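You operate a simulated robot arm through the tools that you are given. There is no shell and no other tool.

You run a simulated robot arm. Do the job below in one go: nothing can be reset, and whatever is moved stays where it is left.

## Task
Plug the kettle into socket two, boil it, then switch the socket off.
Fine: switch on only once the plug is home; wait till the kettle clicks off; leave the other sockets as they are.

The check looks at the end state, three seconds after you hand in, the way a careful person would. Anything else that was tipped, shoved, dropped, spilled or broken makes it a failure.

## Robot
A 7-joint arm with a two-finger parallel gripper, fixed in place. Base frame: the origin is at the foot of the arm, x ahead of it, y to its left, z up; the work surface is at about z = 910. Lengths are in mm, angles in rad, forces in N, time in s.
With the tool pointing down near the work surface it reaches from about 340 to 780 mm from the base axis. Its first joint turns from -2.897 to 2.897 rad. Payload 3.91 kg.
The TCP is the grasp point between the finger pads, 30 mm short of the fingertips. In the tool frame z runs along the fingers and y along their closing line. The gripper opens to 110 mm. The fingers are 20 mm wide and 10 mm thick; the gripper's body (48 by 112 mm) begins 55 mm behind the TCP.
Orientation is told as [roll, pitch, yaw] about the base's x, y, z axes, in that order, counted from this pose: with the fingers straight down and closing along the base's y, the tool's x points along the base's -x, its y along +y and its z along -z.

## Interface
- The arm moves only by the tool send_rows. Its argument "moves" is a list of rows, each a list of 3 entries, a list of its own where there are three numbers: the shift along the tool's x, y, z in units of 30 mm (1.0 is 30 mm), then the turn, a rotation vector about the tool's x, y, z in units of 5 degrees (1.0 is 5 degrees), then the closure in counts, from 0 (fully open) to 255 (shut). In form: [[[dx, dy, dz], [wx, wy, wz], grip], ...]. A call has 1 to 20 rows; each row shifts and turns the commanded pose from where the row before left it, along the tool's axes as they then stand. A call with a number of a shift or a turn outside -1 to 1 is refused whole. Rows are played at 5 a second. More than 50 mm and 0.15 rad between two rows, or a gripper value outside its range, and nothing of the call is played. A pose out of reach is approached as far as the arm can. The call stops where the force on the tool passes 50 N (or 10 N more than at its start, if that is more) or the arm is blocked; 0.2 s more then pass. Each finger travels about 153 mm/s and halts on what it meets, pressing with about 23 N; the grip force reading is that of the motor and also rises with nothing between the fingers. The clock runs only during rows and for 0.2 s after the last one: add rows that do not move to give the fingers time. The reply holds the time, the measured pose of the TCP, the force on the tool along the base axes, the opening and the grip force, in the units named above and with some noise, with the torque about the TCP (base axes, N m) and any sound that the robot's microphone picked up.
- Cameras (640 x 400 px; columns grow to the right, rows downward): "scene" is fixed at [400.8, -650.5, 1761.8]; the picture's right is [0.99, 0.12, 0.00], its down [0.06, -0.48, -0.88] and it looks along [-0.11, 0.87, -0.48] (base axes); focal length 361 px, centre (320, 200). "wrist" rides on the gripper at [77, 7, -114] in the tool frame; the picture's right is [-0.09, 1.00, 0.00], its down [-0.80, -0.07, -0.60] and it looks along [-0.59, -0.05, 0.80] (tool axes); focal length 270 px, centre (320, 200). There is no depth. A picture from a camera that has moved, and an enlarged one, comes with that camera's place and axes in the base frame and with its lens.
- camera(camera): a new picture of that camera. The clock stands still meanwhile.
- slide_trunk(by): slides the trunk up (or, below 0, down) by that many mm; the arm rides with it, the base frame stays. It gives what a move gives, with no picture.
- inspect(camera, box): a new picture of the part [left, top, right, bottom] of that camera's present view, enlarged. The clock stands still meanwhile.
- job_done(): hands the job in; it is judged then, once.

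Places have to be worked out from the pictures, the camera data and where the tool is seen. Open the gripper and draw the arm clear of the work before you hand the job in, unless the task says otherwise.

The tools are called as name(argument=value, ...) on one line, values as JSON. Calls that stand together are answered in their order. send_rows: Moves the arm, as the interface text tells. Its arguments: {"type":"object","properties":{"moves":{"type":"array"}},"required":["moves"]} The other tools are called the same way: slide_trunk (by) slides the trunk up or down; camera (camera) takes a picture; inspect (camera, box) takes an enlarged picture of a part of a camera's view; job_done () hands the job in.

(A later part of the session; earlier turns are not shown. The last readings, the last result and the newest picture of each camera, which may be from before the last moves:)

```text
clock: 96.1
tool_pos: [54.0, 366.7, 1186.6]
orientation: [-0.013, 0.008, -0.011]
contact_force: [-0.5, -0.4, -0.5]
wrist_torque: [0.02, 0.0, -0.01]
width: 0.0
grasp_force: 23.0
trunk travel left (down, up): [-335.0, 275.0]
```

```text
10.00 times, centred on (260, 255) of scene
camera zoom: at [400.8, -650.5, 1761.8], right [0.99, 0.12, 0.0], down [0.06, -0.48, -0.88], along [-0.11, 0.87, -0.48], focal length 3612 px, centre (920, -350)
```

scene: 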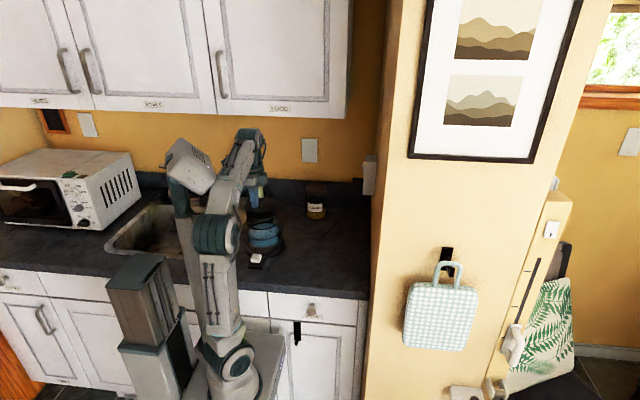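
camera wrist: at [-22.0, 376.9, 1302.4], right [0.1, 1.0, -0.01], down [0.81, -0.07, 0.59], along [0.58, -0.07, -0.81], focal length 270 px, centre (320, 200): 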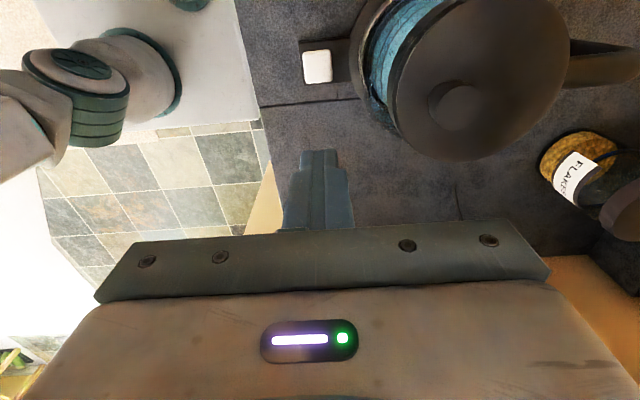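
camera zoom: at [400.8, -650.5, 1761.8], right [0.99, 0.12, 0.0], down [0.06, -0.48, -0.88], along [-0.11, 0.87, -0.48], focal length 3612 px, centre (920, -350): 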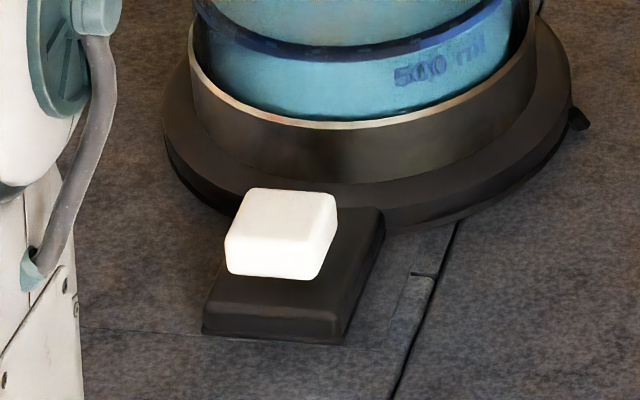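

The switch is a white push button ~36 mm square centred near (39.5, 362.5), top around z≈938, just in front of the glass. I tilt the hand 22° so its body leans away from the kettle, and come down over the button with closed fingers.

send_rows(moves=[[[0.083, -0.1, 0], [-1, 0, 0], 255], [[0.083, -0.1, 0], [-1, 0, 0], 255], [[0.083, -0.1, 0], [-1, 0, 0], 255], [[0.083, -0.1, 0], [-1, 0, 0], 255], [[0, 0, 0], [-0.4, 0, 0], 255], [[0, -0.225, 0.556], [0, 0, 0], 255], [[0, -0.337, 0.834], [0, 0, 0], 255], [[0, -0.337, 0.834], [0, 0, 0], 255], [[0, -0.225, 0.556], [0, 0, 0], 255], [[0, 0, 0], [0, 0, 0], 255]])

camera(camera="wrist")

camera(camera="scene")

```text
clock: 98.3
tool_pos: [39.5, 350.5, 1096.4]
orientation: [0.383, 0.002, -0.002]
contact_force: [-1.3, -0.2, -0.5]
wrist_torque: [-0.01, -0.01, 0.0]
width: 0.0
grasp_force: 23.0
trunk travel left (down, up): [-335.0, 275.0]
```

```text
taken
camera wrist: at [-37.5, 315.4, 1206.9], right [0.09, 0.92, 0.37], down [0.8, -0.29, 0.52], along [0.59, 0.25, -0.77], focal length 270 px, centre (320, 200)
```

wrist: 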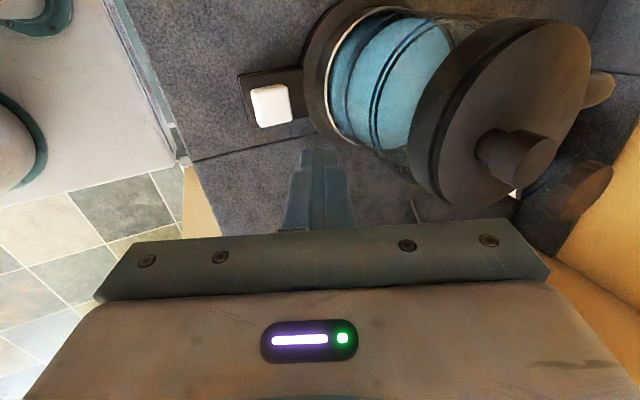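

```text
taken
```

scene: 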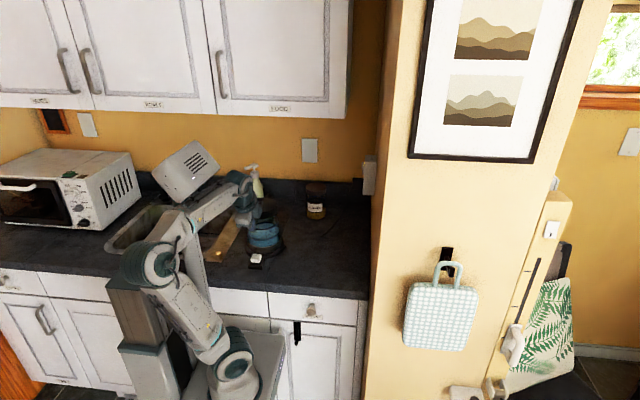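

Pose reached exactly, but the elbow has swung to the left, near the robot's mast/head. I zoom there to make sure nothing is being touched.

inspect(camera="scene", box=[90, 120, 300, 300])

inspect(camera="wrist", box=[220, 40, 400, 220])

```text
2.22 times, centred on (195, 210) of scene
camera zoom: at [400.8, -650.5, 1761.8], right [0.99, 0.12, 0.0], down [0.06, -0.48, -0.88], along [-0.11, 0.87, -0.48], focal length 803 px, centre (598, 178)
```

zoom: 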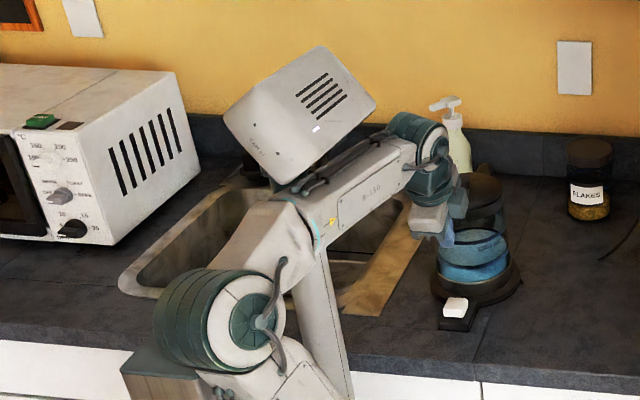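

```text
2.22 times, centred on (310, 130) of wrist
camera zoom: at [-37.5, 315.4, 1206.9], right [0.09, 0.92, 0.37], down [0.8, -0.29, 0.52], along [0.59, 0.25, -0.77], focal length 601 px, centre (342, 356)
```

zoom: 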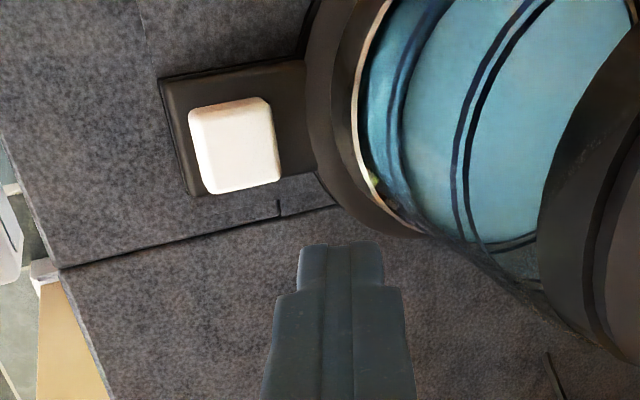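

The head just tracks the arm and the elbow is free. Button top is z≈940, kettle glass/lid front around y≈400, so my palm clears it by ~15 mm. I descend to about 25 mm above the button.

send_rows(moves=[[[0, 0.093, 0.037], [0, 0, 0], 255], [[0, -0.2, 0.5], [0, 0, 0], 255], [[0, -0.299, 0.742], [0, 0, 0], 255], [[0, -0.299, 0.742], [0, 0, 0], 255], [[0, -0.299, 0.742], [0, 0, 0], 255], [[0, -0.15, 0.371], [0, 0, 0], 255], [[0, 0, 0], [0, 0, 0], 255]])

inspect(camera="wrist", box=[220, 60, 440, 240])

inspect(camera="scene", box=[200, 180, 310, 280])

```text
clock: 99.9
tool_pos: [40.6, 353.2, 997.2]
orientation: [0.385, 0.001, -0.002]
contact_force: [0.7, 0.4, 0.0]
wrist_torque: [-0.01, 0.02, 0.03]
width: 0.0
grasp_force: 23.2
trunk travel left (down, up): [-335.0, 275.0]
```

```text
2.22 times, centred on (330, 150) of wrist
camera zoom: at [-38.1, 318.2, 1107.1], right [0.09, 0.92, 0.37], down [0.8, -0.29, 0.52], along [0.59, 0.25, -0.77], focal length 601 px, centre (298, 311)
```

zoom: 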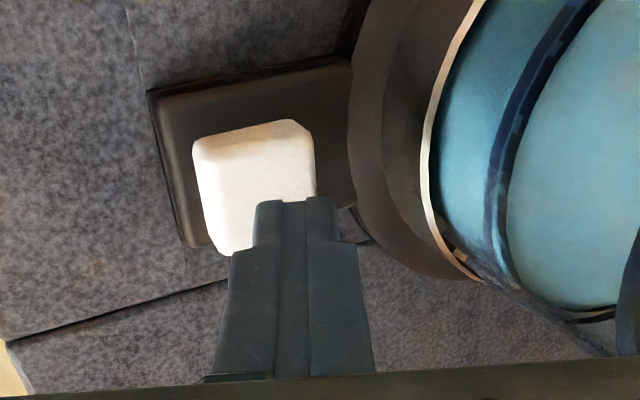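

```text
4.00 times, centred on (255, 230) of scene
camera zoom: at [400.8, -650.5, 1761.8], right [0.99, 0.12, 0.0], down [0.06, -0.48, -0.88], along [-0.11, 0.87, -0.48], focal length 1445 px, centre (580, 80)
```

zoom: 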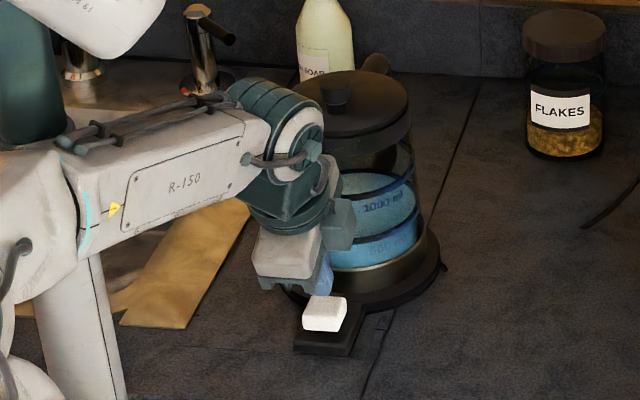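

The fingertips are right above the button and the hand clears the kettle. I descend 18 mm then feel for the button in small steps.

send_rows(moves=[[[0, -0.075, 0.186], [0, 0, 0], 255], [[0, -0.075, 0.186], [0, 0, 0], 255], [[0, -0.075, 0.186], [0, 0, 0], 255], [[0, 0, 0], [0, 0, 0], 255]])

send_rows(moves=[[[0, -0.019, 0.046], [0, 0, 0], 255], [[0, -0.019, 0.046], [0, 0, 0], 255], [[0, -0.019, 0.046], [0, 0, 0], 255]])

```text
clock: 100.9
tool_pos: [38.9, 354.2, 979.6]
orientation: [0.382, 0.002, -0.002]
contact_force: [-0.9, -0.6, 1.5]
wrist_torque: [-0.02, 0.04, 0.01]
width: 0.1
grasp_force: 22.8
trunk travel left (down, up): [-335.0, 275.0]
```

```text
clock: 101.7
tool_pos: [39.0, 355.4, 974.2]
orientation: [0.384, 0.002, -0.001]
contact_force: [-0.4, 0.0, 0.1]
wrist_torque: [0.0, 0.02, -0.05]
width: 0.0
grasp_force: 23.2
trunk travel left (down, up): [-335.0, 275.0]
```

No contact yet at z≈974. I keep lowering in small steps.

send_rows(moves=[[[0, -0.019, 0.046], [0, 0, 0], 255], [[0, -0.019, 0.046], [0, 0, 0], 255]])

send_rows(moves=[[[0, -0.019, 0.046], [0, 0, 0], 255], [[0, -0.019, 0.046], [0, 0, 0], 255]])

inspect(camera="scene", box=[235, 220, 295, 275])

inspect(camera="wrist", box=[240, 90, 400, 230])

```text
clock: 102.3
tool_pos: [39.2, 354.2, 973.0]
orientation: [0.385, -0.002, -0.001]
contact_force: [-0.7, 0.4, 4.7]
wrist_torque: [-0.01, 0.05, 0.0]
width: 0.2
grasp_force: 23.1
trunk travel left (down, up): [-335.0, 275.0]
```

```text
clock: 102.9
tool_pos: [40.0, 355.3, 969.5]
orientation: [0.39, 0.0, -0.003]
contact_force: [0.8, 2.6, 17.5]
wrist_torque: [0.13, 0.01, 0.0]
width: 0.1
grasp_force: 23.1
trunk travel left (down, up): [-335.0, 275.0]
```

```text
7.27 times, centred on (265, 248) of scene
camera zoom: at [400.8, -650.5, 1761.8], right [0.99, 0.12, 0.0], down [0.06, -0.48, -0.88], along [-0.11, 0.87, -0.48], focal length 2627 px, centre (720, -146)
```

zoom: 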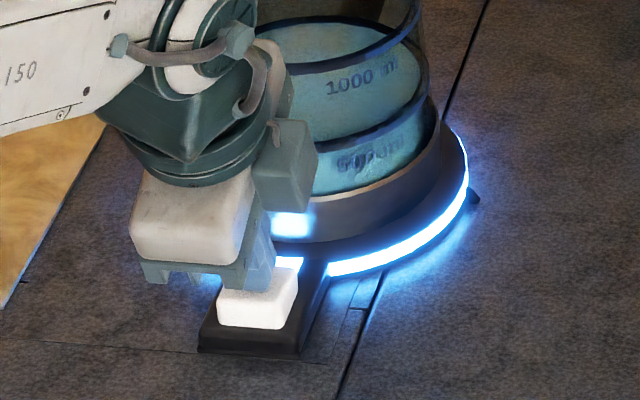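

```text
2.86 times, centred on (320, 160) of wrist
camera zoom: at [-38.6, 318.5, 1079.4], right [0.09, 0.92, 0.38], down [0.8, -0.29, 0.52], along [0.59, 0.25, -0.76], focal length 772 px, centre (320, 314)
```

zoom: 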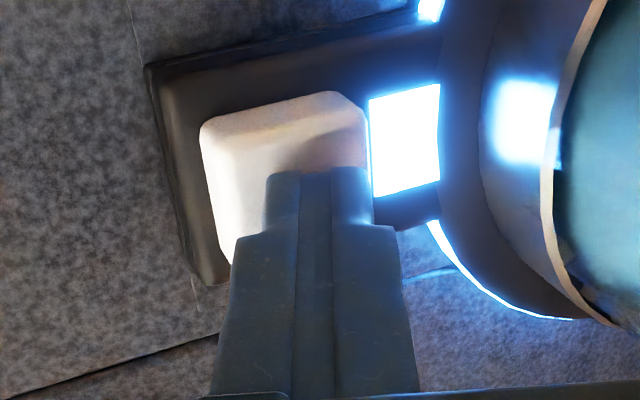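

The kettle's ring lit up blue: it is on. I lift straight off the button and back away from the kettle, listening for its click.

send_rows(moves=[[[0, 0.075, -0.186], [0, 0, 0], 255], [[0, 0.15, -0.372], [0, 0, 0], 255], [[0, 0.299, -0.742], [0, 0, 0], 255], [[0, 0.299, -0.742], [0, 0, 0], 255], [[0, 0.299, -0.742], [0, 0, 0], 255], [[0, 0.299, -0.742], [0, 0, 0], 255], [[0, 0.299, -0.742], [0, 0, 0], 255], [[0, 0.299, -0.742], [0, 0, 0], 255], [[0, 0, 0], [0, 0, 0], 255]])

camera(camera="scene")

inspect(camera="scene", box=[230, 180, 330, 280])

```text
clock: 104.9
tool_pos: [47.1, 351.9, 1116.6]
orientation: [0.351, 0.026, -0.015]
contact_force: [-0.1, 0.3, -0.7]
wrist_torque: [0.01, 0.0, 0.0]
width: 0.0
grasp_force: 23.1
trunk travel left (down, up): [-335.0, 275.0]
```

```text
taken
```

scene: 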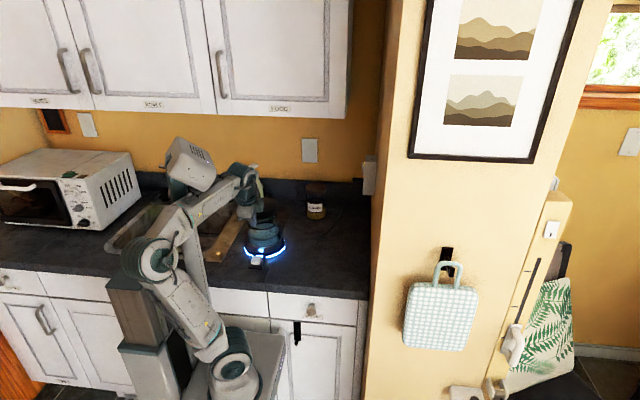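

```text
4.00 times, centred on (280, 230) of scene
camera zoom: at [400.8, -650.5, 1761.8], right [0.99, 0.12, 0.0], down [0.06, -0.48, -0.88], along [-0.11, 0.87, -0.48], focal length 1445 px, centre (480, 80)
```

zoom: 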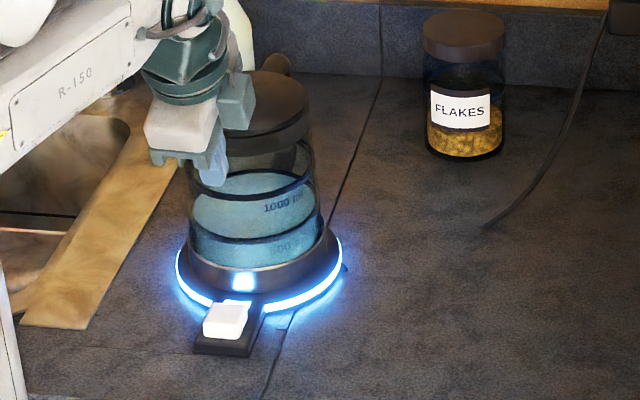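

The kettle is heating, and the cord hangs free. While it heats I move off to the right, uprighting the hand, on the way back to the socket.

send_rows(moves=[[[-0.6, 0, 0], [0.73, 0, 0], 255], [[-0.85, 0, 0], [0.73, 0, 0], 255], [[-0.85, 0, 0], [0.73, 0, 0], 255], [[-0.85, 0, 0], [0.73, 0, 0], 255], [[-0.85, 0, 0], [0.73, 0, 0], 255], [[-0.85, 0, 0], [0.73, 0, 0], 255], [[-0.7, 0.67, 0.35], [0, 0, 0], 255], [[-0.7, 0.67, 0.35], [0, 0, 0], 255], [[-0.7, 0.67, 0.35], [0, 0, 0], 255], [[-0.7, 0.67, 0.35], [0, 0, 0], 255], [[0, 0, 0], [0, 0, 0], 255]])

camera(camera="scene")

```text
clock: 107.3
tool_pos: [267.7, 435.4, 1089.1]
orientation: [0.001, 0.0, -0.001]
contact_force: [-0.1, 0.6, -0.6]
wrist_torque: [-0.01, 0.02, -0.02]
width: 0.0
grasp_force: 23.1
trunk travel left (down, up): [-335.0, 275.0]
```

```text
taken
```

scene: 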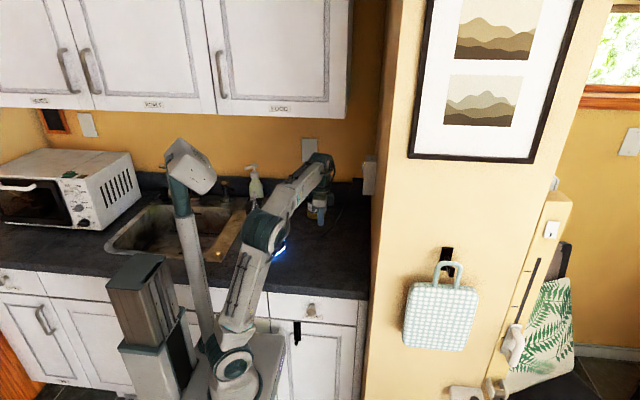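

Back at the upright waypoint with the elbow up. I roll toward the horizontal again along the same safe path (first 50°).

send_rows(moves=[[[-0.133, 0.2, -0.167], [-1, 0, 0], 255], [[-0.133, 0.214, -0.149], [-1, 0, 0], 255], [[-0.133, 0.226, -0.13], [-1, 0, 0], 255], [[-0.133, 0.236, -0.11], [-1, 0, 0], 255], [[-0.133, 0.245, -0.088], [-1, 0, 0], 255], [[-0.133, 0.252, -0.067], [-1, 0, 0], 255], [[-0.133, 0.257, -0.045], [-1, 0, 0], 255], [[-0.133, 0.26, -0.022], [-1, 0, 0], 255], [[-0.133, 0.26, 0.001], [-1, 0, 0], 255], [[-0.133, 0.259, 0.023], [-1, 0, 0], 255], [[0, 0, 0], [0, 0, 0], 255]])

camera(camera="scene")

```text
clock: 109.7
tool_pos: [310.1, 495.2, 1140.2]
orientation: [0.877, 0.001, -0.003]
contact_force: [-0.9, 0.5, -0.3]
wrist_torque: [0.0, 0.02, -0.01]
width: 0.1
grasp_force: 22.9
trunk travel left (down, up): [-335.0, 275.0]
```

```text
taken
```

scene: 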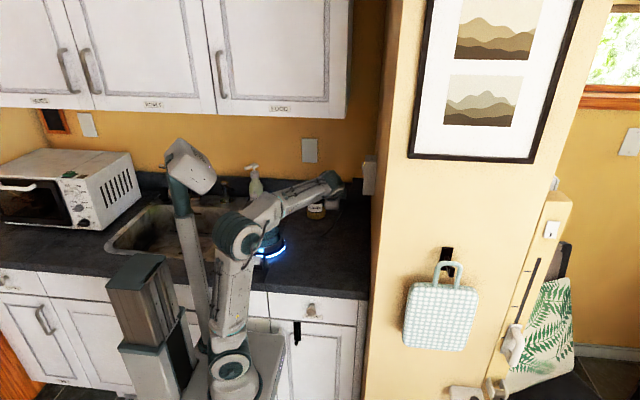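

The kettle's ring is still glowing. I complete the roll to 90°.

send_rows(moves=[[[-0.133, 0.257, 0.046], [-1, 0, 0], 255], [[-0.133, 0.252, 0.068], [-1, 0, 0], 255], [[-0.133, 0.245, 0.09], [-1, 0, 0], 255], [[-0.133, 0.236, 0.111], [-1, 0, 0], 255], [[-0.133, 0.225, 0.131], [-1, 0, 0], 255], [[-0.133, 0.213, 0.15], [-1, 0, 0], 255], [[-0.133, 0.199, 0.168], [-1, 0, 0], 255], [[-0.133, 0.184, 0.185], [-1, 0, 0], 255], [[0, 0, 0], [0, 0, 0], 255], [[0, 0, 0], [0, 0, 0], 255]])

camera(camera="scene")

inspect(camera="wrist", box=[200, 100, 460, 250])

```text
clock: 111.9
tool_pos: [342.2, 541.7, 1179.8]
orientation: [1.573, 0.002, 0.0]
contact_force: [-0.8, 0.3, -0.6]
wrist_torque: [0.0, -0.01, -0.04]
width: 0.0
grasp_force: 23.2
trunk travel left (down, up): [-335.0, 275.0]
```

```text
taken
```

scene: 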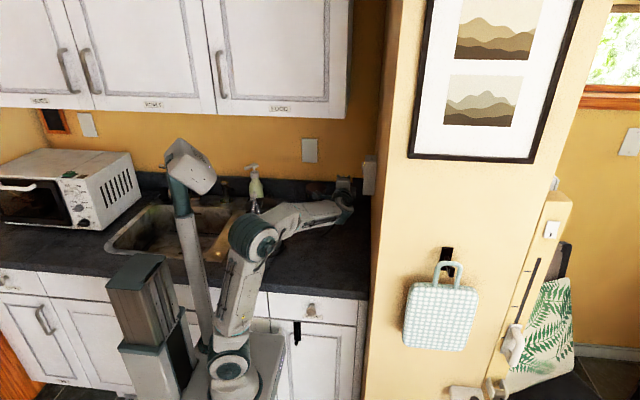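

```text
2.46 times, centred on (330, 175) of wrist
camera zoom: at [263.6, 429.1, 1188.1], right [0.09, 0.0, 1.0], down [0.8, -0.6, -0.07], along [0.59, 0.8, -0.05], focal length 665 px, centre (295, 262)
```

zoom: 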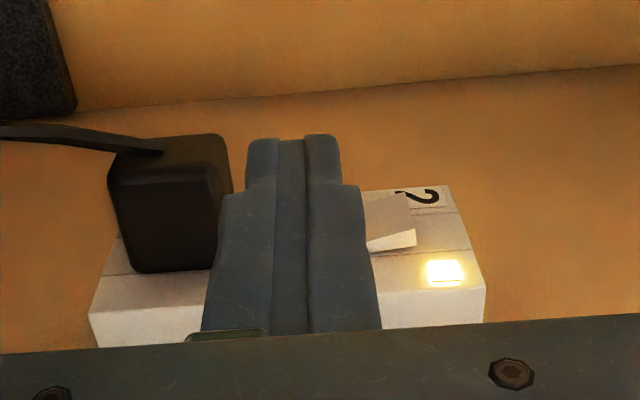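

Lamp still lit. I move to a waiting spot in front of the rocker's upper end (z≈1220), listening for the kettle's click.

send_rows(moves=[[[0, 0.3, 0], [0, 0, 0], 255], [[0, 0.4, 0], [0, 0, 0], 255], [[0, 0.4, 0], [0, 0, 0], 255], [[0, 0.25, 0], [0, 0, 0], 255], [[0, 0, 0.4], [0, 0, 0], 255], [[0, 0, 0.5], [0, 0, 0], 255], [[0, 0, 0.5], [0, 0, 0], 255], [[0, 0, 0.5], [0, 0, 0], 255], [[0, 0, 0.5], [0, 0, 0], 255], [[0, 0, 0.25], [0, 0, 0], 255], [[0, 0, 0], [0, 0, 0], 255]])

camera(camera="scene")

inspect(camera="wrist", box=[200, 100, 460, 250])

```text
clock: 114.3
tool_pos: [341.5, 621.7, 1220.1]
orientation: [1.571, 0.001, -0.003]
contact_force: [0.2, -1.0, 0.0]
wrist_torque: [-0.01, -0.01, -0.02]
width: 0.0
grasp_force: 22.9
trunk travel left (down, up): [-335.0, 275.0]
```

```text
taken
```

scene: 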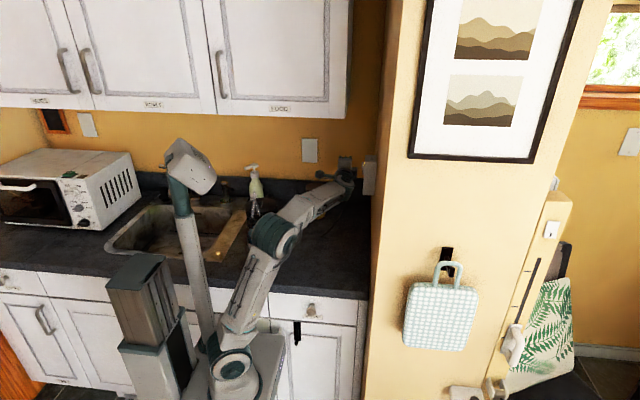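

```text
2.46 times, centred on (330, 175) of wrist
camera zoom: at [263.2, 508.1, 1228.1], right [0.09, 0.0, 1.0], down [0.8, -0.6, -0.07], along [0.59, 0.8, -0.05], focal length 665 px, centre (295, 262)
```

zoom: 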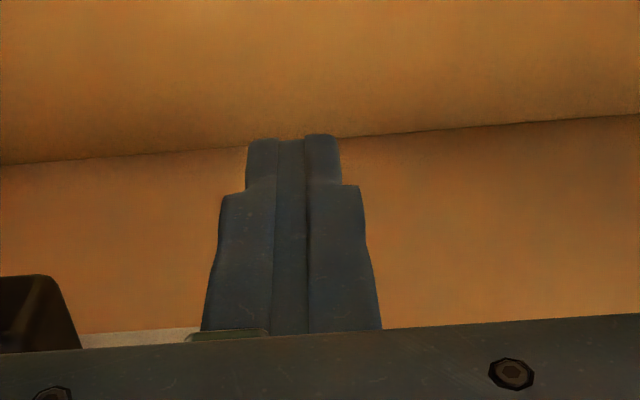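

In position. I wait with still rows, listening for the kettle to click off.

send_rows(moves=[[[0, 0, 0], [0, 0, 0], 255], [[0, 0, 0], [0, 0, 0], 255], [[0, 0, 0], [0, 0, 0], 255], [[0, 0, 0], [0, 0, 0], 255], [[0, 0, 0], [0, 0, 0], 255], [[0, 0, 0], [0, 0, 0], 255], [[0, 0, 0], [0, 0, 0], 255], [[0, 0, 0], [0, 0, 0], 255], [[0, 0, 0], [0, 0, 0], 255], [[0, 0, 0], [0, 0, 0], 255], [[0, 0, 0], [0, 0, 0], 255], [[0, 0, 0], [0, 0, 0], 255], [[0, 0, 0], [0, 0, 0], 255], [[0, 0, 0], [0, 0, 0], 255], [[0, 0, 0], [0, 0, 0], 255], [[0, 0, 0], [0, 0, 0], 255], [[0, 0, 0], [0, 0, 0], 255], [[0, 0, 0], [0, 0, 0], 255], [[0, 0, 0], [0, 0, 0], 255], [[0, 0, 0], [0, 0, 0], 255]])

inspect(camera="scene", box=[230, 180, 390, 280])

```text
clock: 118.5
tool_pos: [340.9, 622.2, 1220.2]
orientation: [1.573, 0.003, -0.002]
contact_force: [-0.2, 0.3, -0.3]
wrist_torque: [0.0, -0.03, 0.02]
width: 0.0
grasp_force: 23.3
trunk travel left (down, up): [-335.0, 275.0]
```

```text
4.00 times, centred on (310, 230) of scene
camera zoom: at [400.8, -650.5, 1761.8], right [0.99, 0.12, 0.0], down [0.06, -0.48, -0.88], along [-0.11, 0.87, -0.48], focal length 1445 px, centre (360, 80)
```

zoom: 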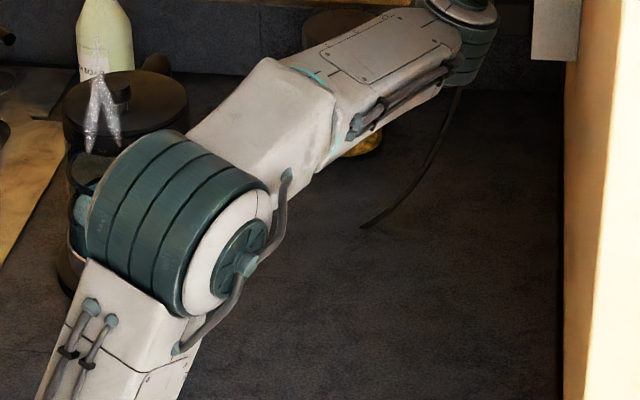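

I see steam above the kettle. I zoom in to see whether its ring is still lit.

inspect(camera="scene", box=[235, 180, 285, 265])

send_rows(moves=[[[0, 0, 0], [0, 0, 0], 255], [[0, 0, 0], [0, 0, 0], 255], [[0, 0, 0], [0, 0, 0], 255], [[0, 0, 0], [0, 0, 0], 255], [[0, 0, 0], [0, 0, 0], 255], [[0, 0, 0], [0, 0, 0], 255], [[0, 0, 0], [0, 0, 0], 255], [[0, 0, 0], [0, 0, 0], 255], [[0, 0, 0], [0, 0, 0], 255], [[0, 0, 0], [0, 0, 0], 255]])

inspect(camera="scene", box=[235, 180, 285, 265])

```text
4.71 times, centred on (260, 222) of scene
camera zoom: at [400.8, -650.5, 1761.8], right [0.99, 0.12, 0.0], down [0.06, -0.48, -0.88], along [-0.11, 0.87, -0.48], focal length 1700 px, centre (602, 94)
```

zoom: 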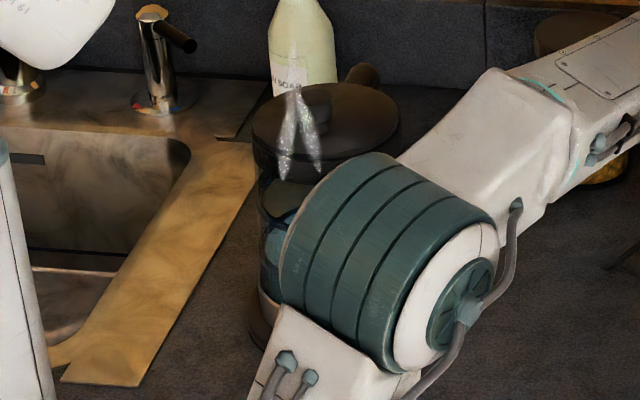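

```text
clock: 120.7
tool_pos: [341.6, 621.0, 1220.4]
orientation: [1.572, 0.002, -0.002]
contact_force: [-0.4, -0.5, 0.6]
wrist_torque: [0.02, -0.02, -0.01]
width: 0.0
grasp_force: 23.0
trunk travel left (down, up): [-335.0, 275.0]
```

```text
4.71 times, centred on (260, 222) of scene
camera zoom: at [400.8, -650.5, 1761.8], right [0.99, 0.12, 0.0], down [0.06, -0.48, -0.88], along [-0.11, 0.87, -0.48], focal length 1700 px, centre (602, 94)
```

zoom: 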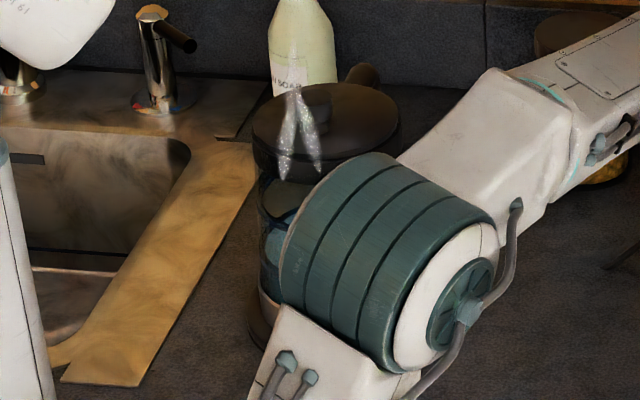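

The visible part of the base ring looks dark, but no click was reported and the elbow hides the rest. I slide the trunk up 60 mm so the elbow uncovers the kettle's front, and look.

slide_trunk(by=60)

inspect(camera="scene", box=[230, 180, 330, 280])

inspect(camera="scene", box=[340, 130, 390, 190])

```text
clock: 121.7
tool_pos: [341.0, 621.9, 1279.6]
orientation: [1.572, 0.001, -0.003]
contact_force: [0.1, 0.2, 0.2]
wrist_torque: [0.0, 0.0, 0.0]
width: 0.3
grasp_force: 22.8
trunk travel left (down, up): [-395.0, 215.0]
```

```text
4.00 times, centred on (280, 230) of scene
camera zoom: at [400.8, -650.5, 1761.8], right [0.99, 0.12, 0.0], down [0.06, -0.48, -0.88], along [-0.11, 0.87, -0.48], focal length 1445 px, centre (480, 80)
```

zoom: 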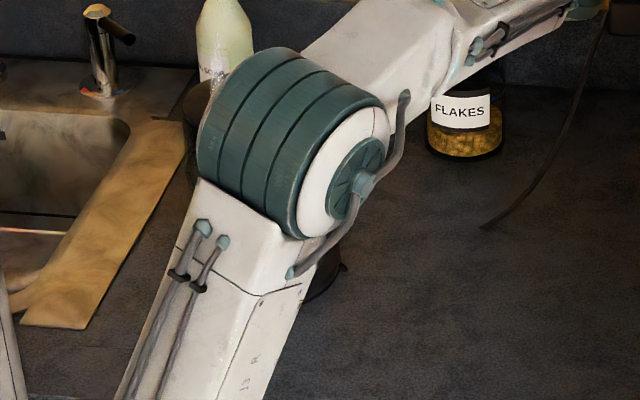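

```text
6.67 times, centred on (365, 160) of scene
camera zoom: at [400.8, -650.5, 1761.8], right [0.99, 0.12, 0.0], down [0.06, -0.48, -0.88], along [-0.11, 0.87, -0.48], focal length 2408 px, centre (20, 467)
```

zoom: 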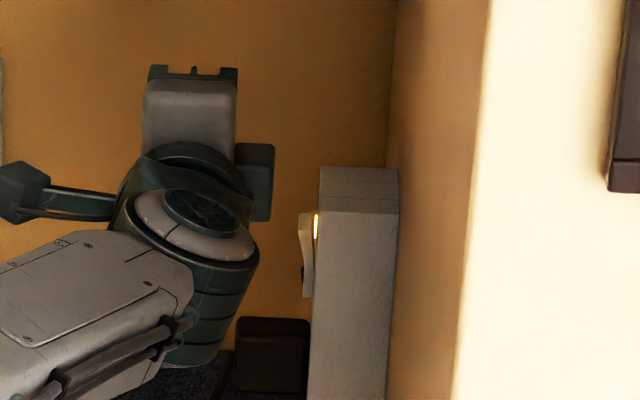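

The base's right edge is dark too while the socket lamp stays lit. To be certain, I wait a few more seconds listening, then look again.

send_rows(moves=[[[0, 0, 0], [0, 0, 0], 255], [[0, 0, 0], [0, 0, 0], 255], [[0, 0, 0], [0, 0, 0], 255], [[0, 0, 0], [0, 0, 0], 255], [[0, 0, 0], [0, 0, 0], 255], [[0, 0, 0], [0, 0, 0], 255], [[0, 0, 0], [0, 0, 0], 255], [[0, 0, 0], [0, 0, 0], 255], [[0, 0, 0], [0, 0, 0], 255], [[0, 0, 0], [0, 0, 0], 255], [[0, 0, 0], [0, 0, 0], 255], [[0, 0, 0], [0, 0, 0], 255], [[0, 0, 0], [0, 0, 0], 255], [[0, 0, 0], [0, 0, 0], 255], [[0, 0, 0], [0, 0, 0], 255], [[0, 0, 0], [0, 0, 0], 255], [[0, 0, 0], [0, 0, 0], 255], [[0, 0, 0], [0, 0, 0], 255], [[0, 0, 0], [0, 0, 0], 255], [[0, 0, 0], [0, 0, 0], 255]])

send_rows(moves=[[[0, 0, 0], [0, 0, 0], 255], [[0, 0, 0], [0, 0, 0], 255], [[0, 0, 0], [0, 0, 0], 255], [[0, 0, 0], [0, 0, 0], 255], [[0, 0, 0], [0, 0, 0], 255], [[0, 0, 0], [0, 0, 0], 255], [[0, 0, 0], [0, 0, 0], 255], [[0, 0, 0], [0, 0, 0], 255], [[0, 0, 0], [0, 0, 0], 255], [[0, 0, 0], [0, 0, 0], 255], [[0, 0, 0], [0, 0, 0], 255], [[0, 0, 0], [0, 0, 0], 255], [[0, 0, 0], [0, 0, 0], 255], [[0, 0, 0], [0, 0, 0], 255], [[0, 0, 0], [0, 0, 0], 255], [[0, 0, 0], [0, 0, 0], 255], [[0, 0, 0], [0, 0, 0], 255], [[0, 0, 0], [0, 0, 0], 255], [[0, 0, 0], [0, 0, 0], 255], [[0, 0, 0], [0, 0, 0], 255]])

inspect(camera="scene", box=[230, 180, 330, 280])

```text
clock: 125.9
tool_pos: [341.0, 620.4, 1282.1]
orientation: [1.573, 0.002, -0.002]
contact_force: [-0.3, -0.3, 0.3]
wrist_torque: [0.0, 0.03, -0.01]
width: 0.2
grasp_force: 22.9
trunk travel left (down, up): [-395.0, 215.0]
```

```text
clock: 130.1
tool_pos: [341.4, 620.3, 1279.4]
orientation: [1.572, 0.002, -0.001]
contact_force: [0.1, -0.1, 0.0]
wrist_torque: [0.02, -0.02, -0.01]
width: 0.0
grasp_force: 22.9
trunk travel left (down, up): [-395.0, 215.0]
```

```text
4.00 times, centred on (280, 230) of scene
camera zoom: at [400.8, -650.5, 1761.8], right [0.99, 0.12, 0.0], down [0.06, -0.48, -0.88], along [-0.11, 0.87, -0.48], focal length 1445 px, centre (480, 80)
```

zoom: 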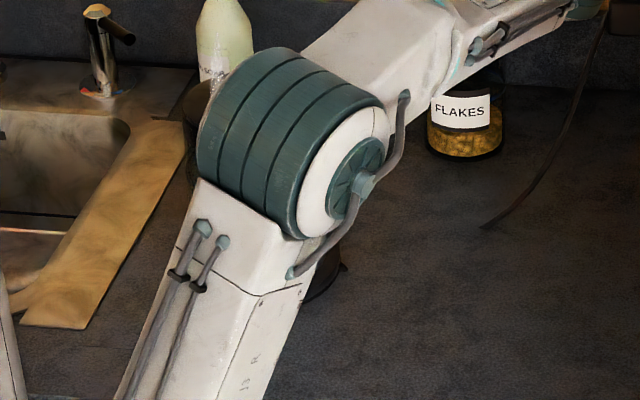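

No sound and the ring looks dark. I want an unobstructed view of the kettle before cutting power, so I retreat from the panel and roll back partway.

send_rows(moves=[[[0, 0, -0.5], [0, 0, 0], 255], [[0, 0, -0.7], [0, 0, 0], 255], [[0, 0, -0.7], [0, 0, 0], 255], [[0, 0, -0.7], [0, 0, 0], 255], [[0.133, -0.167, -0.2], [1, 0, 0], 255], [[0.133, -0.184, -0.185], [1, 0, 0], 255], [[0.133, -0.199, -0.168], [1, 0, 0], 255], [[0.133, -0.213, -0.15], [1, 0, 0], 255], [[0.133, -0.225, -0.131], [1, 0, 0], 255], [[0.133, -0.236, -0.111], [1, 0, 0], 255], [[0.133, -0.245, -0.09], [1, 0, 0], 255], [[0.133, -0.252, -0.068], [1, 0, 0], 255], [[0, 0, 0], [0, 0, 0], 255]])

camera(camera="scene")

inspect(camera="scene", box=[230, 180, 330, 280])

```text
clock: 132.9
tool_pos: [310.5, 494.0, 1240.3]
orientation: [0.873, 0.001, -0.003]
contact_force: [-1.3, 0.3, 0.4]
wrist_torque: [0.0, -0.02, -0.01]
width: 0.0
grasp_force: 23.5
trunk travel left (down, up): [-395.0, 215.0]
```

```text
taken
```

scene: 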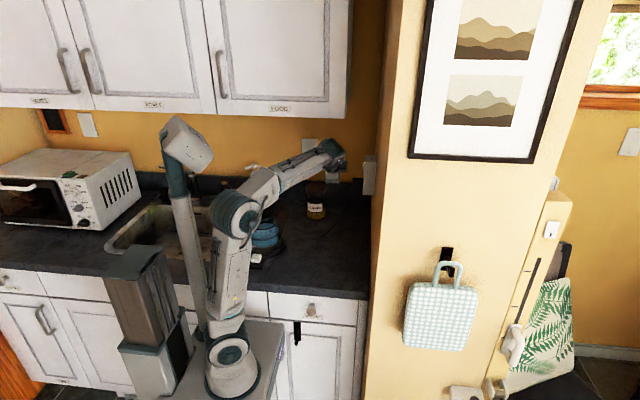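

```text
4.00 times, centred on (280, 230) of scene
camera zoom: at [400.8, -650.5, 1761.8], right [0.99, 0.12, 0.0], down [0.06, -0.48, -0.88], along [-0.11, 0.87, -0.48], focal length 1445 px, centre (480, 80)
```

zoom: 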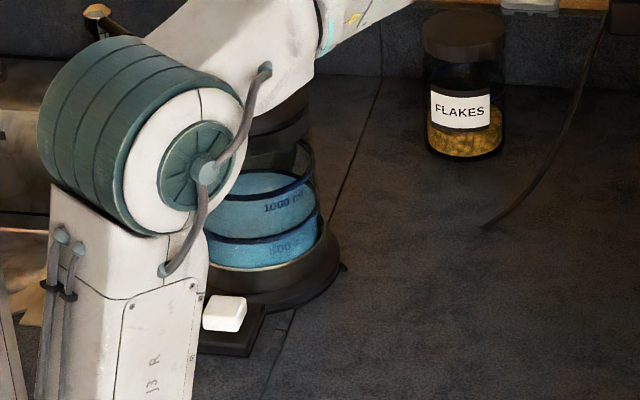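

The ring is dark and the button has popped back up: the kettle boiled (steam seen) and clicked off. I bring the trunk back down 60 mm and return to the panel along the same path.

slide_trunk(by=-60)

send_rows(moves=[[[-0.133, 0.257, 0.046], [-1, 0, 0], 255], [[-0.133, 0.252, 0.068], [-1, 0, 0], 255], [[-0.133, 0.245, 0.09], [-1, 0, 0], 255], [[-0.133, 0.236, 0.111], [-1, 0, 0], 255], [[-0.133, 0.225, 0.131], [-1, 0, 0], 255], [[-0.133, 0.213, 0.15], [-1, 0, 0], 255], [[-0.133, 0.199, 0.168], [-1, 0, 0], 255], [[-0.133, 0.184, 0.185], [-1, 0, 0], 255], [[0, 0, 0], [0, 0, 0], 255]])

camera(camera="scene")

inspect(camera="wrist", box=[200, 100, 460, 250])

```text
clock: 133.9
tool_pos: [310.0, 494.9, 1179.5]
orientation: [0.875, 0.001, -0.003]
contact_force: [0.2, 0.4, 0.2]
wrist_torque: [0.03, -0.02, 0.02]
width: 0.0
grasp_force: 23.1
trunk travel left (down, up): [-335.0, 275.0]
```

```text
clock: 135.9
tool_pos: [342.3, 542.6, 1220.6]
orientation: [1.573, 0.003, -0.002]
contact_force: [0.5, -0.5, 0.2]
wrist_torque: [0.02, 0.02, -0.02]
width: 0.1
grasp_force: 22.4
trunk travel left (down, up): [-335.0, 275.0]
```

```text
taken
```

scene: 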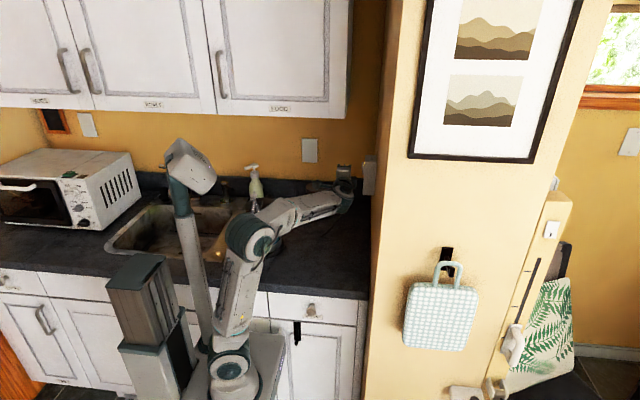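

```text
2.46 times, centred on (330, 175) of wrist
camera zoom: at [264.5, 430.0, 1228.2], right [0.09, 0.0, 1.0], down [0.8, -0.6, -0.07], along [0.59, 0.8, -0.05], focal length 665 px, centre (295, 262)
```

zoom: 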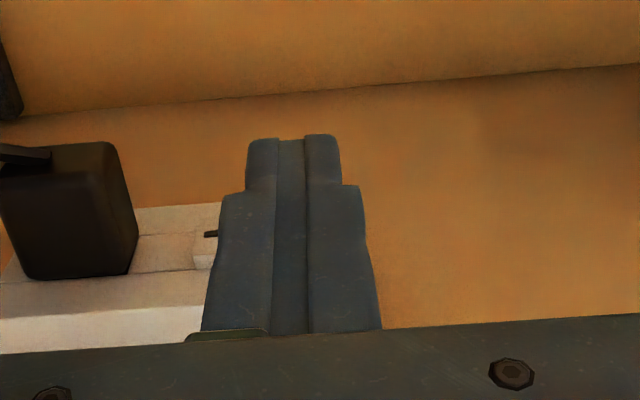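

Arm is in place with everything clear. I move in front of the rocker's upper end and approach it.

send_rows(moves=[[[0, 0, 0.4], [0, 0, 0], 255], [[0, 0, 0.5], [0, 0, 0], 255], [[0, 0, 0.5], [0, 0, 0], 255], [[0, 0, 0.5], [0, 0, 0], 255], [[0, 0, 0.5], [0, 0, 0], 255], [[0, 0, 0.22], [0, 0, 0], 255], [[-0.3, 0, 0], [0, 0, 0], 255], [[-0.3, 0, 0], [0, 0, 0], 255], [[-0.3, 0, 0], [0, 0, 0], 255], [[-0.3, 0, 0], [0, 0, 0], 255], [[0, 0, 0], [0, 0, 0], 255]])

inspect(camera="scene", box=[340, 130, 390, 190])

inspect(camera="wrist", box=[200, 100, 460, 250])

```text
clock: 138.3
tool_pos: [378.1, 622.4, 1221.7]
orientation: [1.573, 0.001, -0.001]
contact_force: [-1.1, -0.5, -0.7]
wrist_torque: [0.0, 0.01, -0.02]
width: 0.0
grasp_force: 22.8
trunk travel left (down, up): [-335.0, 275.0]
```

```text
6.67 times, centred on (365, 160) of scene
camera zoom: at [400.8, -650.5, 1761.8], right [0.99, 0.12, 0.0], down [0.06, -0.48, -0.88], along [-0.11, 0.87, -0.48], focal length 2408 px, centre (20, 467)
```

zoom: 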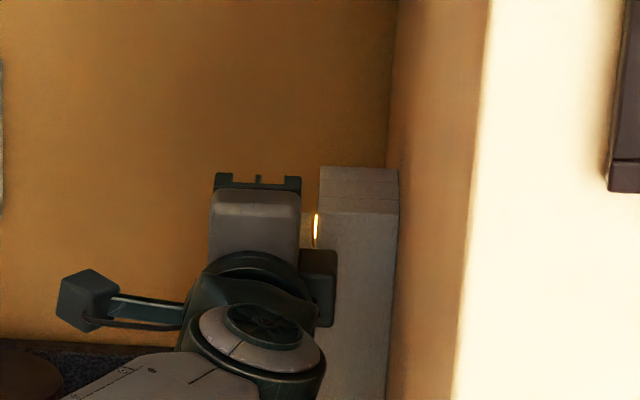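

```text
2.46 times, centred on (330, 175) of wrist
camera zoom: at [300.1, 508.6, 1228.6], right [0.09, 0.0, 1.0], down [0.8, -0.6, -0.07], along [0.59, 0.8, -0.05], focal length 665 px, centre (295, 262)
```

zoom: 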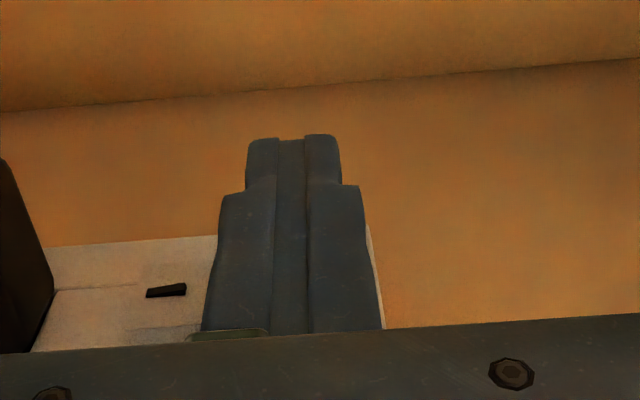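

The lamp still glows; the fingertips are a centimetre from the rocker's upper end. I step in slowly.

send_rows(moves=[[[-0.06, 0, 0], [0, 0, 0], 255], [[-0.06, 0, 0], [0, 0, 0], 255], [[-0.06, 0, 0], [0, 0, 0], 255], [[-0.06, 0, 0], [0, 0, 0], 255], [[-0.05, 0, 0], [0, 0, 0], 255]])

send_rows(moves=[[[-0.05, 0, 0], [0, 0, 0], 255], [[-0.05, 0, 0], [0, 0, 0], 255]])

inspect(camera="scene", box=[340, 130, 390, 190])

```text
clock: 139.5
tool_pos: [387.1, 620.8, 1220.6]
orientation: [1.572, 0.001, -0.002]
contact_force: [-1.2, -0.6, 0.1]
wrist_torque: [-0.01, 0.02, -0.01]
width: 0.1
grasp_force: 23.6
trunk travel left (down, up): [-335.0, 275.0]
```

```text
clock: 140.1
tool_pos: [389.7, 621.4, 1222.2]
orientation: [1.573, 0.002, -0.001]
contact_force: [-0.6, 0.5, 0.1]
wrist_torque: [0.01, 0.0, -0.02]
width: 0.0
grasp_force: 23.0
trunk travel left (down, up): [-335.0, 275.0]
```

```text
6.67 times, centred on (365, 160) of scene
camera zoom: at [400.8, -650.5, 1761.8], right [0.99, 0.12, 0.0], down [0.06, -0.48, -0.88], along [-0.11, 0.87, -0.48], focal length 2408 px, centre (20, 467)
```

zoom: 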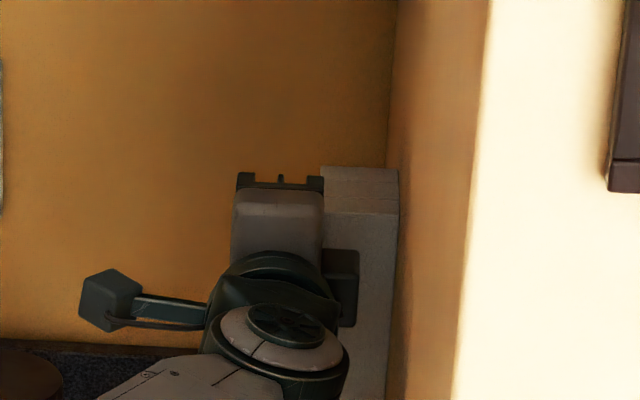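

The hand now covers the lamp in this view; contact force is still nil. I advance another 4.5 mm in small steps and check with the wrist camera.

send_rows(moves=[[[-0.05, 0, 0], [0, 0, 0], 255], [[-0.05, 0, 0], [0, 0, 0], 255], [[-0.05, 0, 0], [0, 0, 0], 255]])

inspect(camera="wrist", box=[200, 120, 440, 250])

```text
clock: 140.9
tool_pos: [393.7, 621.2, 1221.5]
orientation: [1.574, -0.001, -0.002]
contact_force: [-0.4, 0.7, 2.4]
wrist_torque: [0.03, 0.02, 0.06]
width: 0.3
grasp_force: 23.3
trunk travel left (down, up): [-335.0, 275.0]
```

```text
2.67 times, centred on (320, 185) of wrist
camera zoom: at [315.6, 508.3, 1229.5], right [0.09, 0.0, 1.0], down [0.8, -0.6, -0.07], along [0.59, 0.8, -0.05], focal length 721 px, centre (320, 240)
```

zoom: 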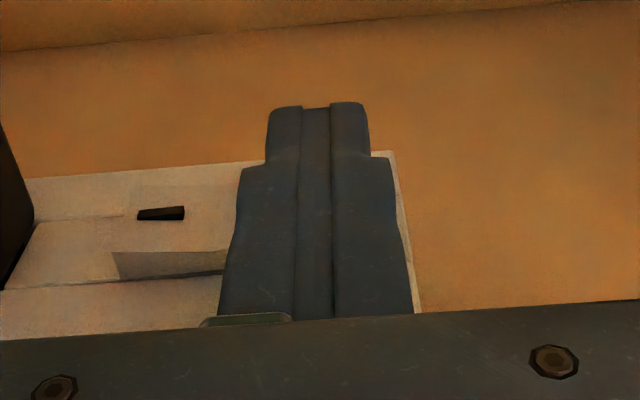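

The rocker's lower "I" end now stands out again, so it seems toggled off. I back away and check the lamp.

send_rows(moves=[[[0.1, 0, 0], [0, 0, 0], 255], [[0.3, 0, 0], [0, 0, 0], 255], [[0.4, 0, 0], [0, 0, 0], 255], [[0.4, 0, 0], [0, 0, 0], 255], [[0.4, 0, 0], [0, 0, 0], 255], [[0, 0, -0.5], [0, 0, 0], 255], [[0, 0, -0.7], [0, 0, 0], 255], [[0, 0, -0.7], [0, 0, 0], 255], [[0, 0, -0.7], [0, 0, 0], 255], [[0, 0, 0], [0, 0, 0], 255]])

camera(camera="wrist")

inspect(camera="scene", box=[340, 130, 390, 200])

```text
clock: 143.1
tool_pos: [346.7, 543.7, 1219.9]
orientation: [1.572, 0.001, -0.001]
contact_force: [0.7, 0.5, 0.2]
wrist_torque: [0.01, 0.01, -0.04]
width: 0.0
grasp_force: 22.6
trunk travel left (down, up): [-335.0, 275.0]
```

```text
taken
camera wrist: at [268.1, 429.8, 1228.1], right [0.09, 0.0, 1.0], down [0.8, -0.6, -0.07], along [0.59, 0.8, -0.05], focal length 270 px, centre (320, 200)
```

wrist: 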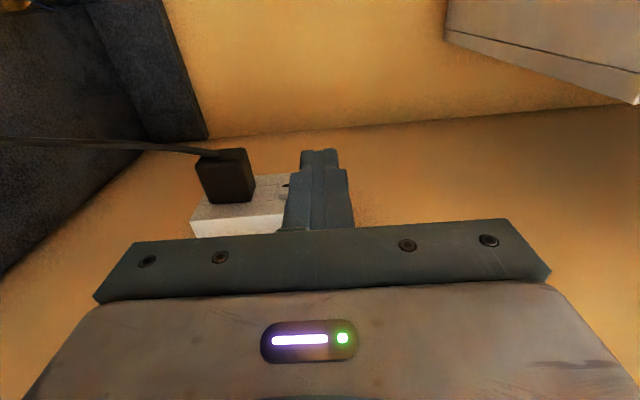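

```text
5.71 times, centred on (365, 165) of scene
camera zoom: at [400.8, -650.5, 1761.8], right [0.99, 0.12, 0.0], down [0.06, -0.48, -0.88], along [-0.11, 0.87, -0.48], focal length 2064 px, centre (63, 400)
```

zoom: 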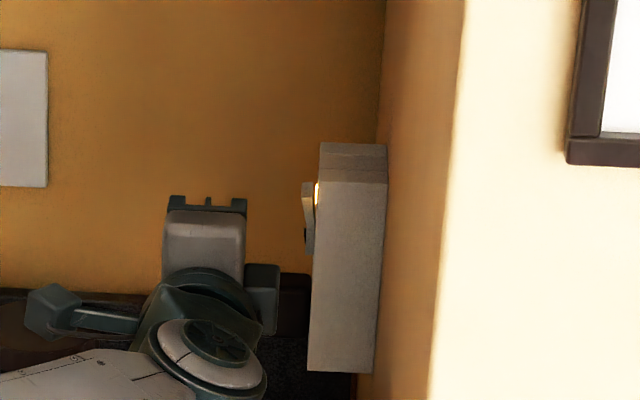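

The lamp still seems lit in the scene view. I zoom in to see the rocker's actual state.

inspect(camera="scene", box=[355, 150, 385, 180])

inspect(camera="wrist", box=[190, 140, 360, 240])

```text
13.33 times, centred on (370, 165) of scene
camera zoom: at [400.8, -650.5, 1761.8], right [0.99, 0.12, 0.0], down [0.06, -0.48, -0.88], along [-0.11, 0.87, -0.48], focal length 4816 px, centre (-347, 667)
```

zoom: 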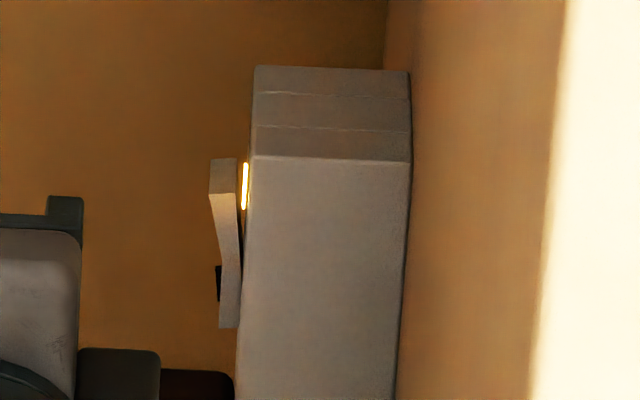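

```text
3.76 times, centred on (275, 190) of wrist
camera zoom: at [268.1, 429.8, 1228.1], right [0.09, 0.0, 1.0], down [0.8, -0.6, -0.07], along [0.59, 0.8, -0.05], focal length 1018 px, centre (489, 238)
```

zoom: 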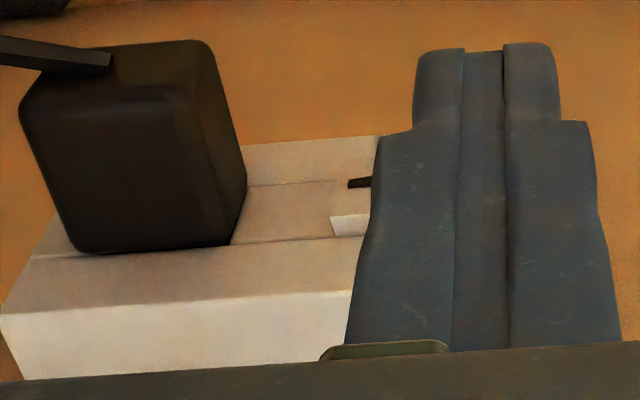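

It's still on — the upper end stands out, so it sprang back: I had pressed only ~2 mm. I go back and press it deeper (to about x≈397).

send_rows(moves=[[[0, 0, 0.5], [0, 0, 0], 255], [[0, 0, 0.6], [0, 0, 0], 255], [[0, 0, 0.6], [0, 0, 0], 255], [[0, 0, 0.6], [0, 0, 0], 255], [[0, 0, 0.3], [0, 0, 0], 255], [[-0.4, 0, 0], [0, 0, 0], 255], [[-0.4, 0, 0], [0, 0, 0], 255], [[-0.4, 0, 0], [0, 0, 0], 255], [[-0.2, 0, 0], [0, 0, 0], 255], [[0, 0, 0], [0, 0, 0], 255]])

send_rows(moves=[[[-0.05, 0, 0], [0, 0, 0], 255], [[-0.05, 0, 0], [0, 0, 0], 255], [[-0.05, 0, 0], [0, 0, 0], 255]])

```text
clock: 145.3
tool_pos: [389.4, 622.7, 1220.4]
orientation: [1.571, 0.001, -0.001]
contact_force: [0.0, 0.8, 0.1]
wrist_torque: [0.0, 0.01, 0.0]
width: 0.0
grasp_force: 22.8
trunk travel left (down, up): [-335.0, 275.0]
```

```text
clock: 146.1
tool_pos: [392.8, 621.0, 1221.2]
orientation: [1.571, 0.003, 0.0]
contact_force: [0.1, 0.4, 0.7]
wrist_torque: [-0.01, -0.02, 0.01]
width: 0.0
grasp_force: 23.1
trunk travel left (down, up): [-335.0, 275.0]
```

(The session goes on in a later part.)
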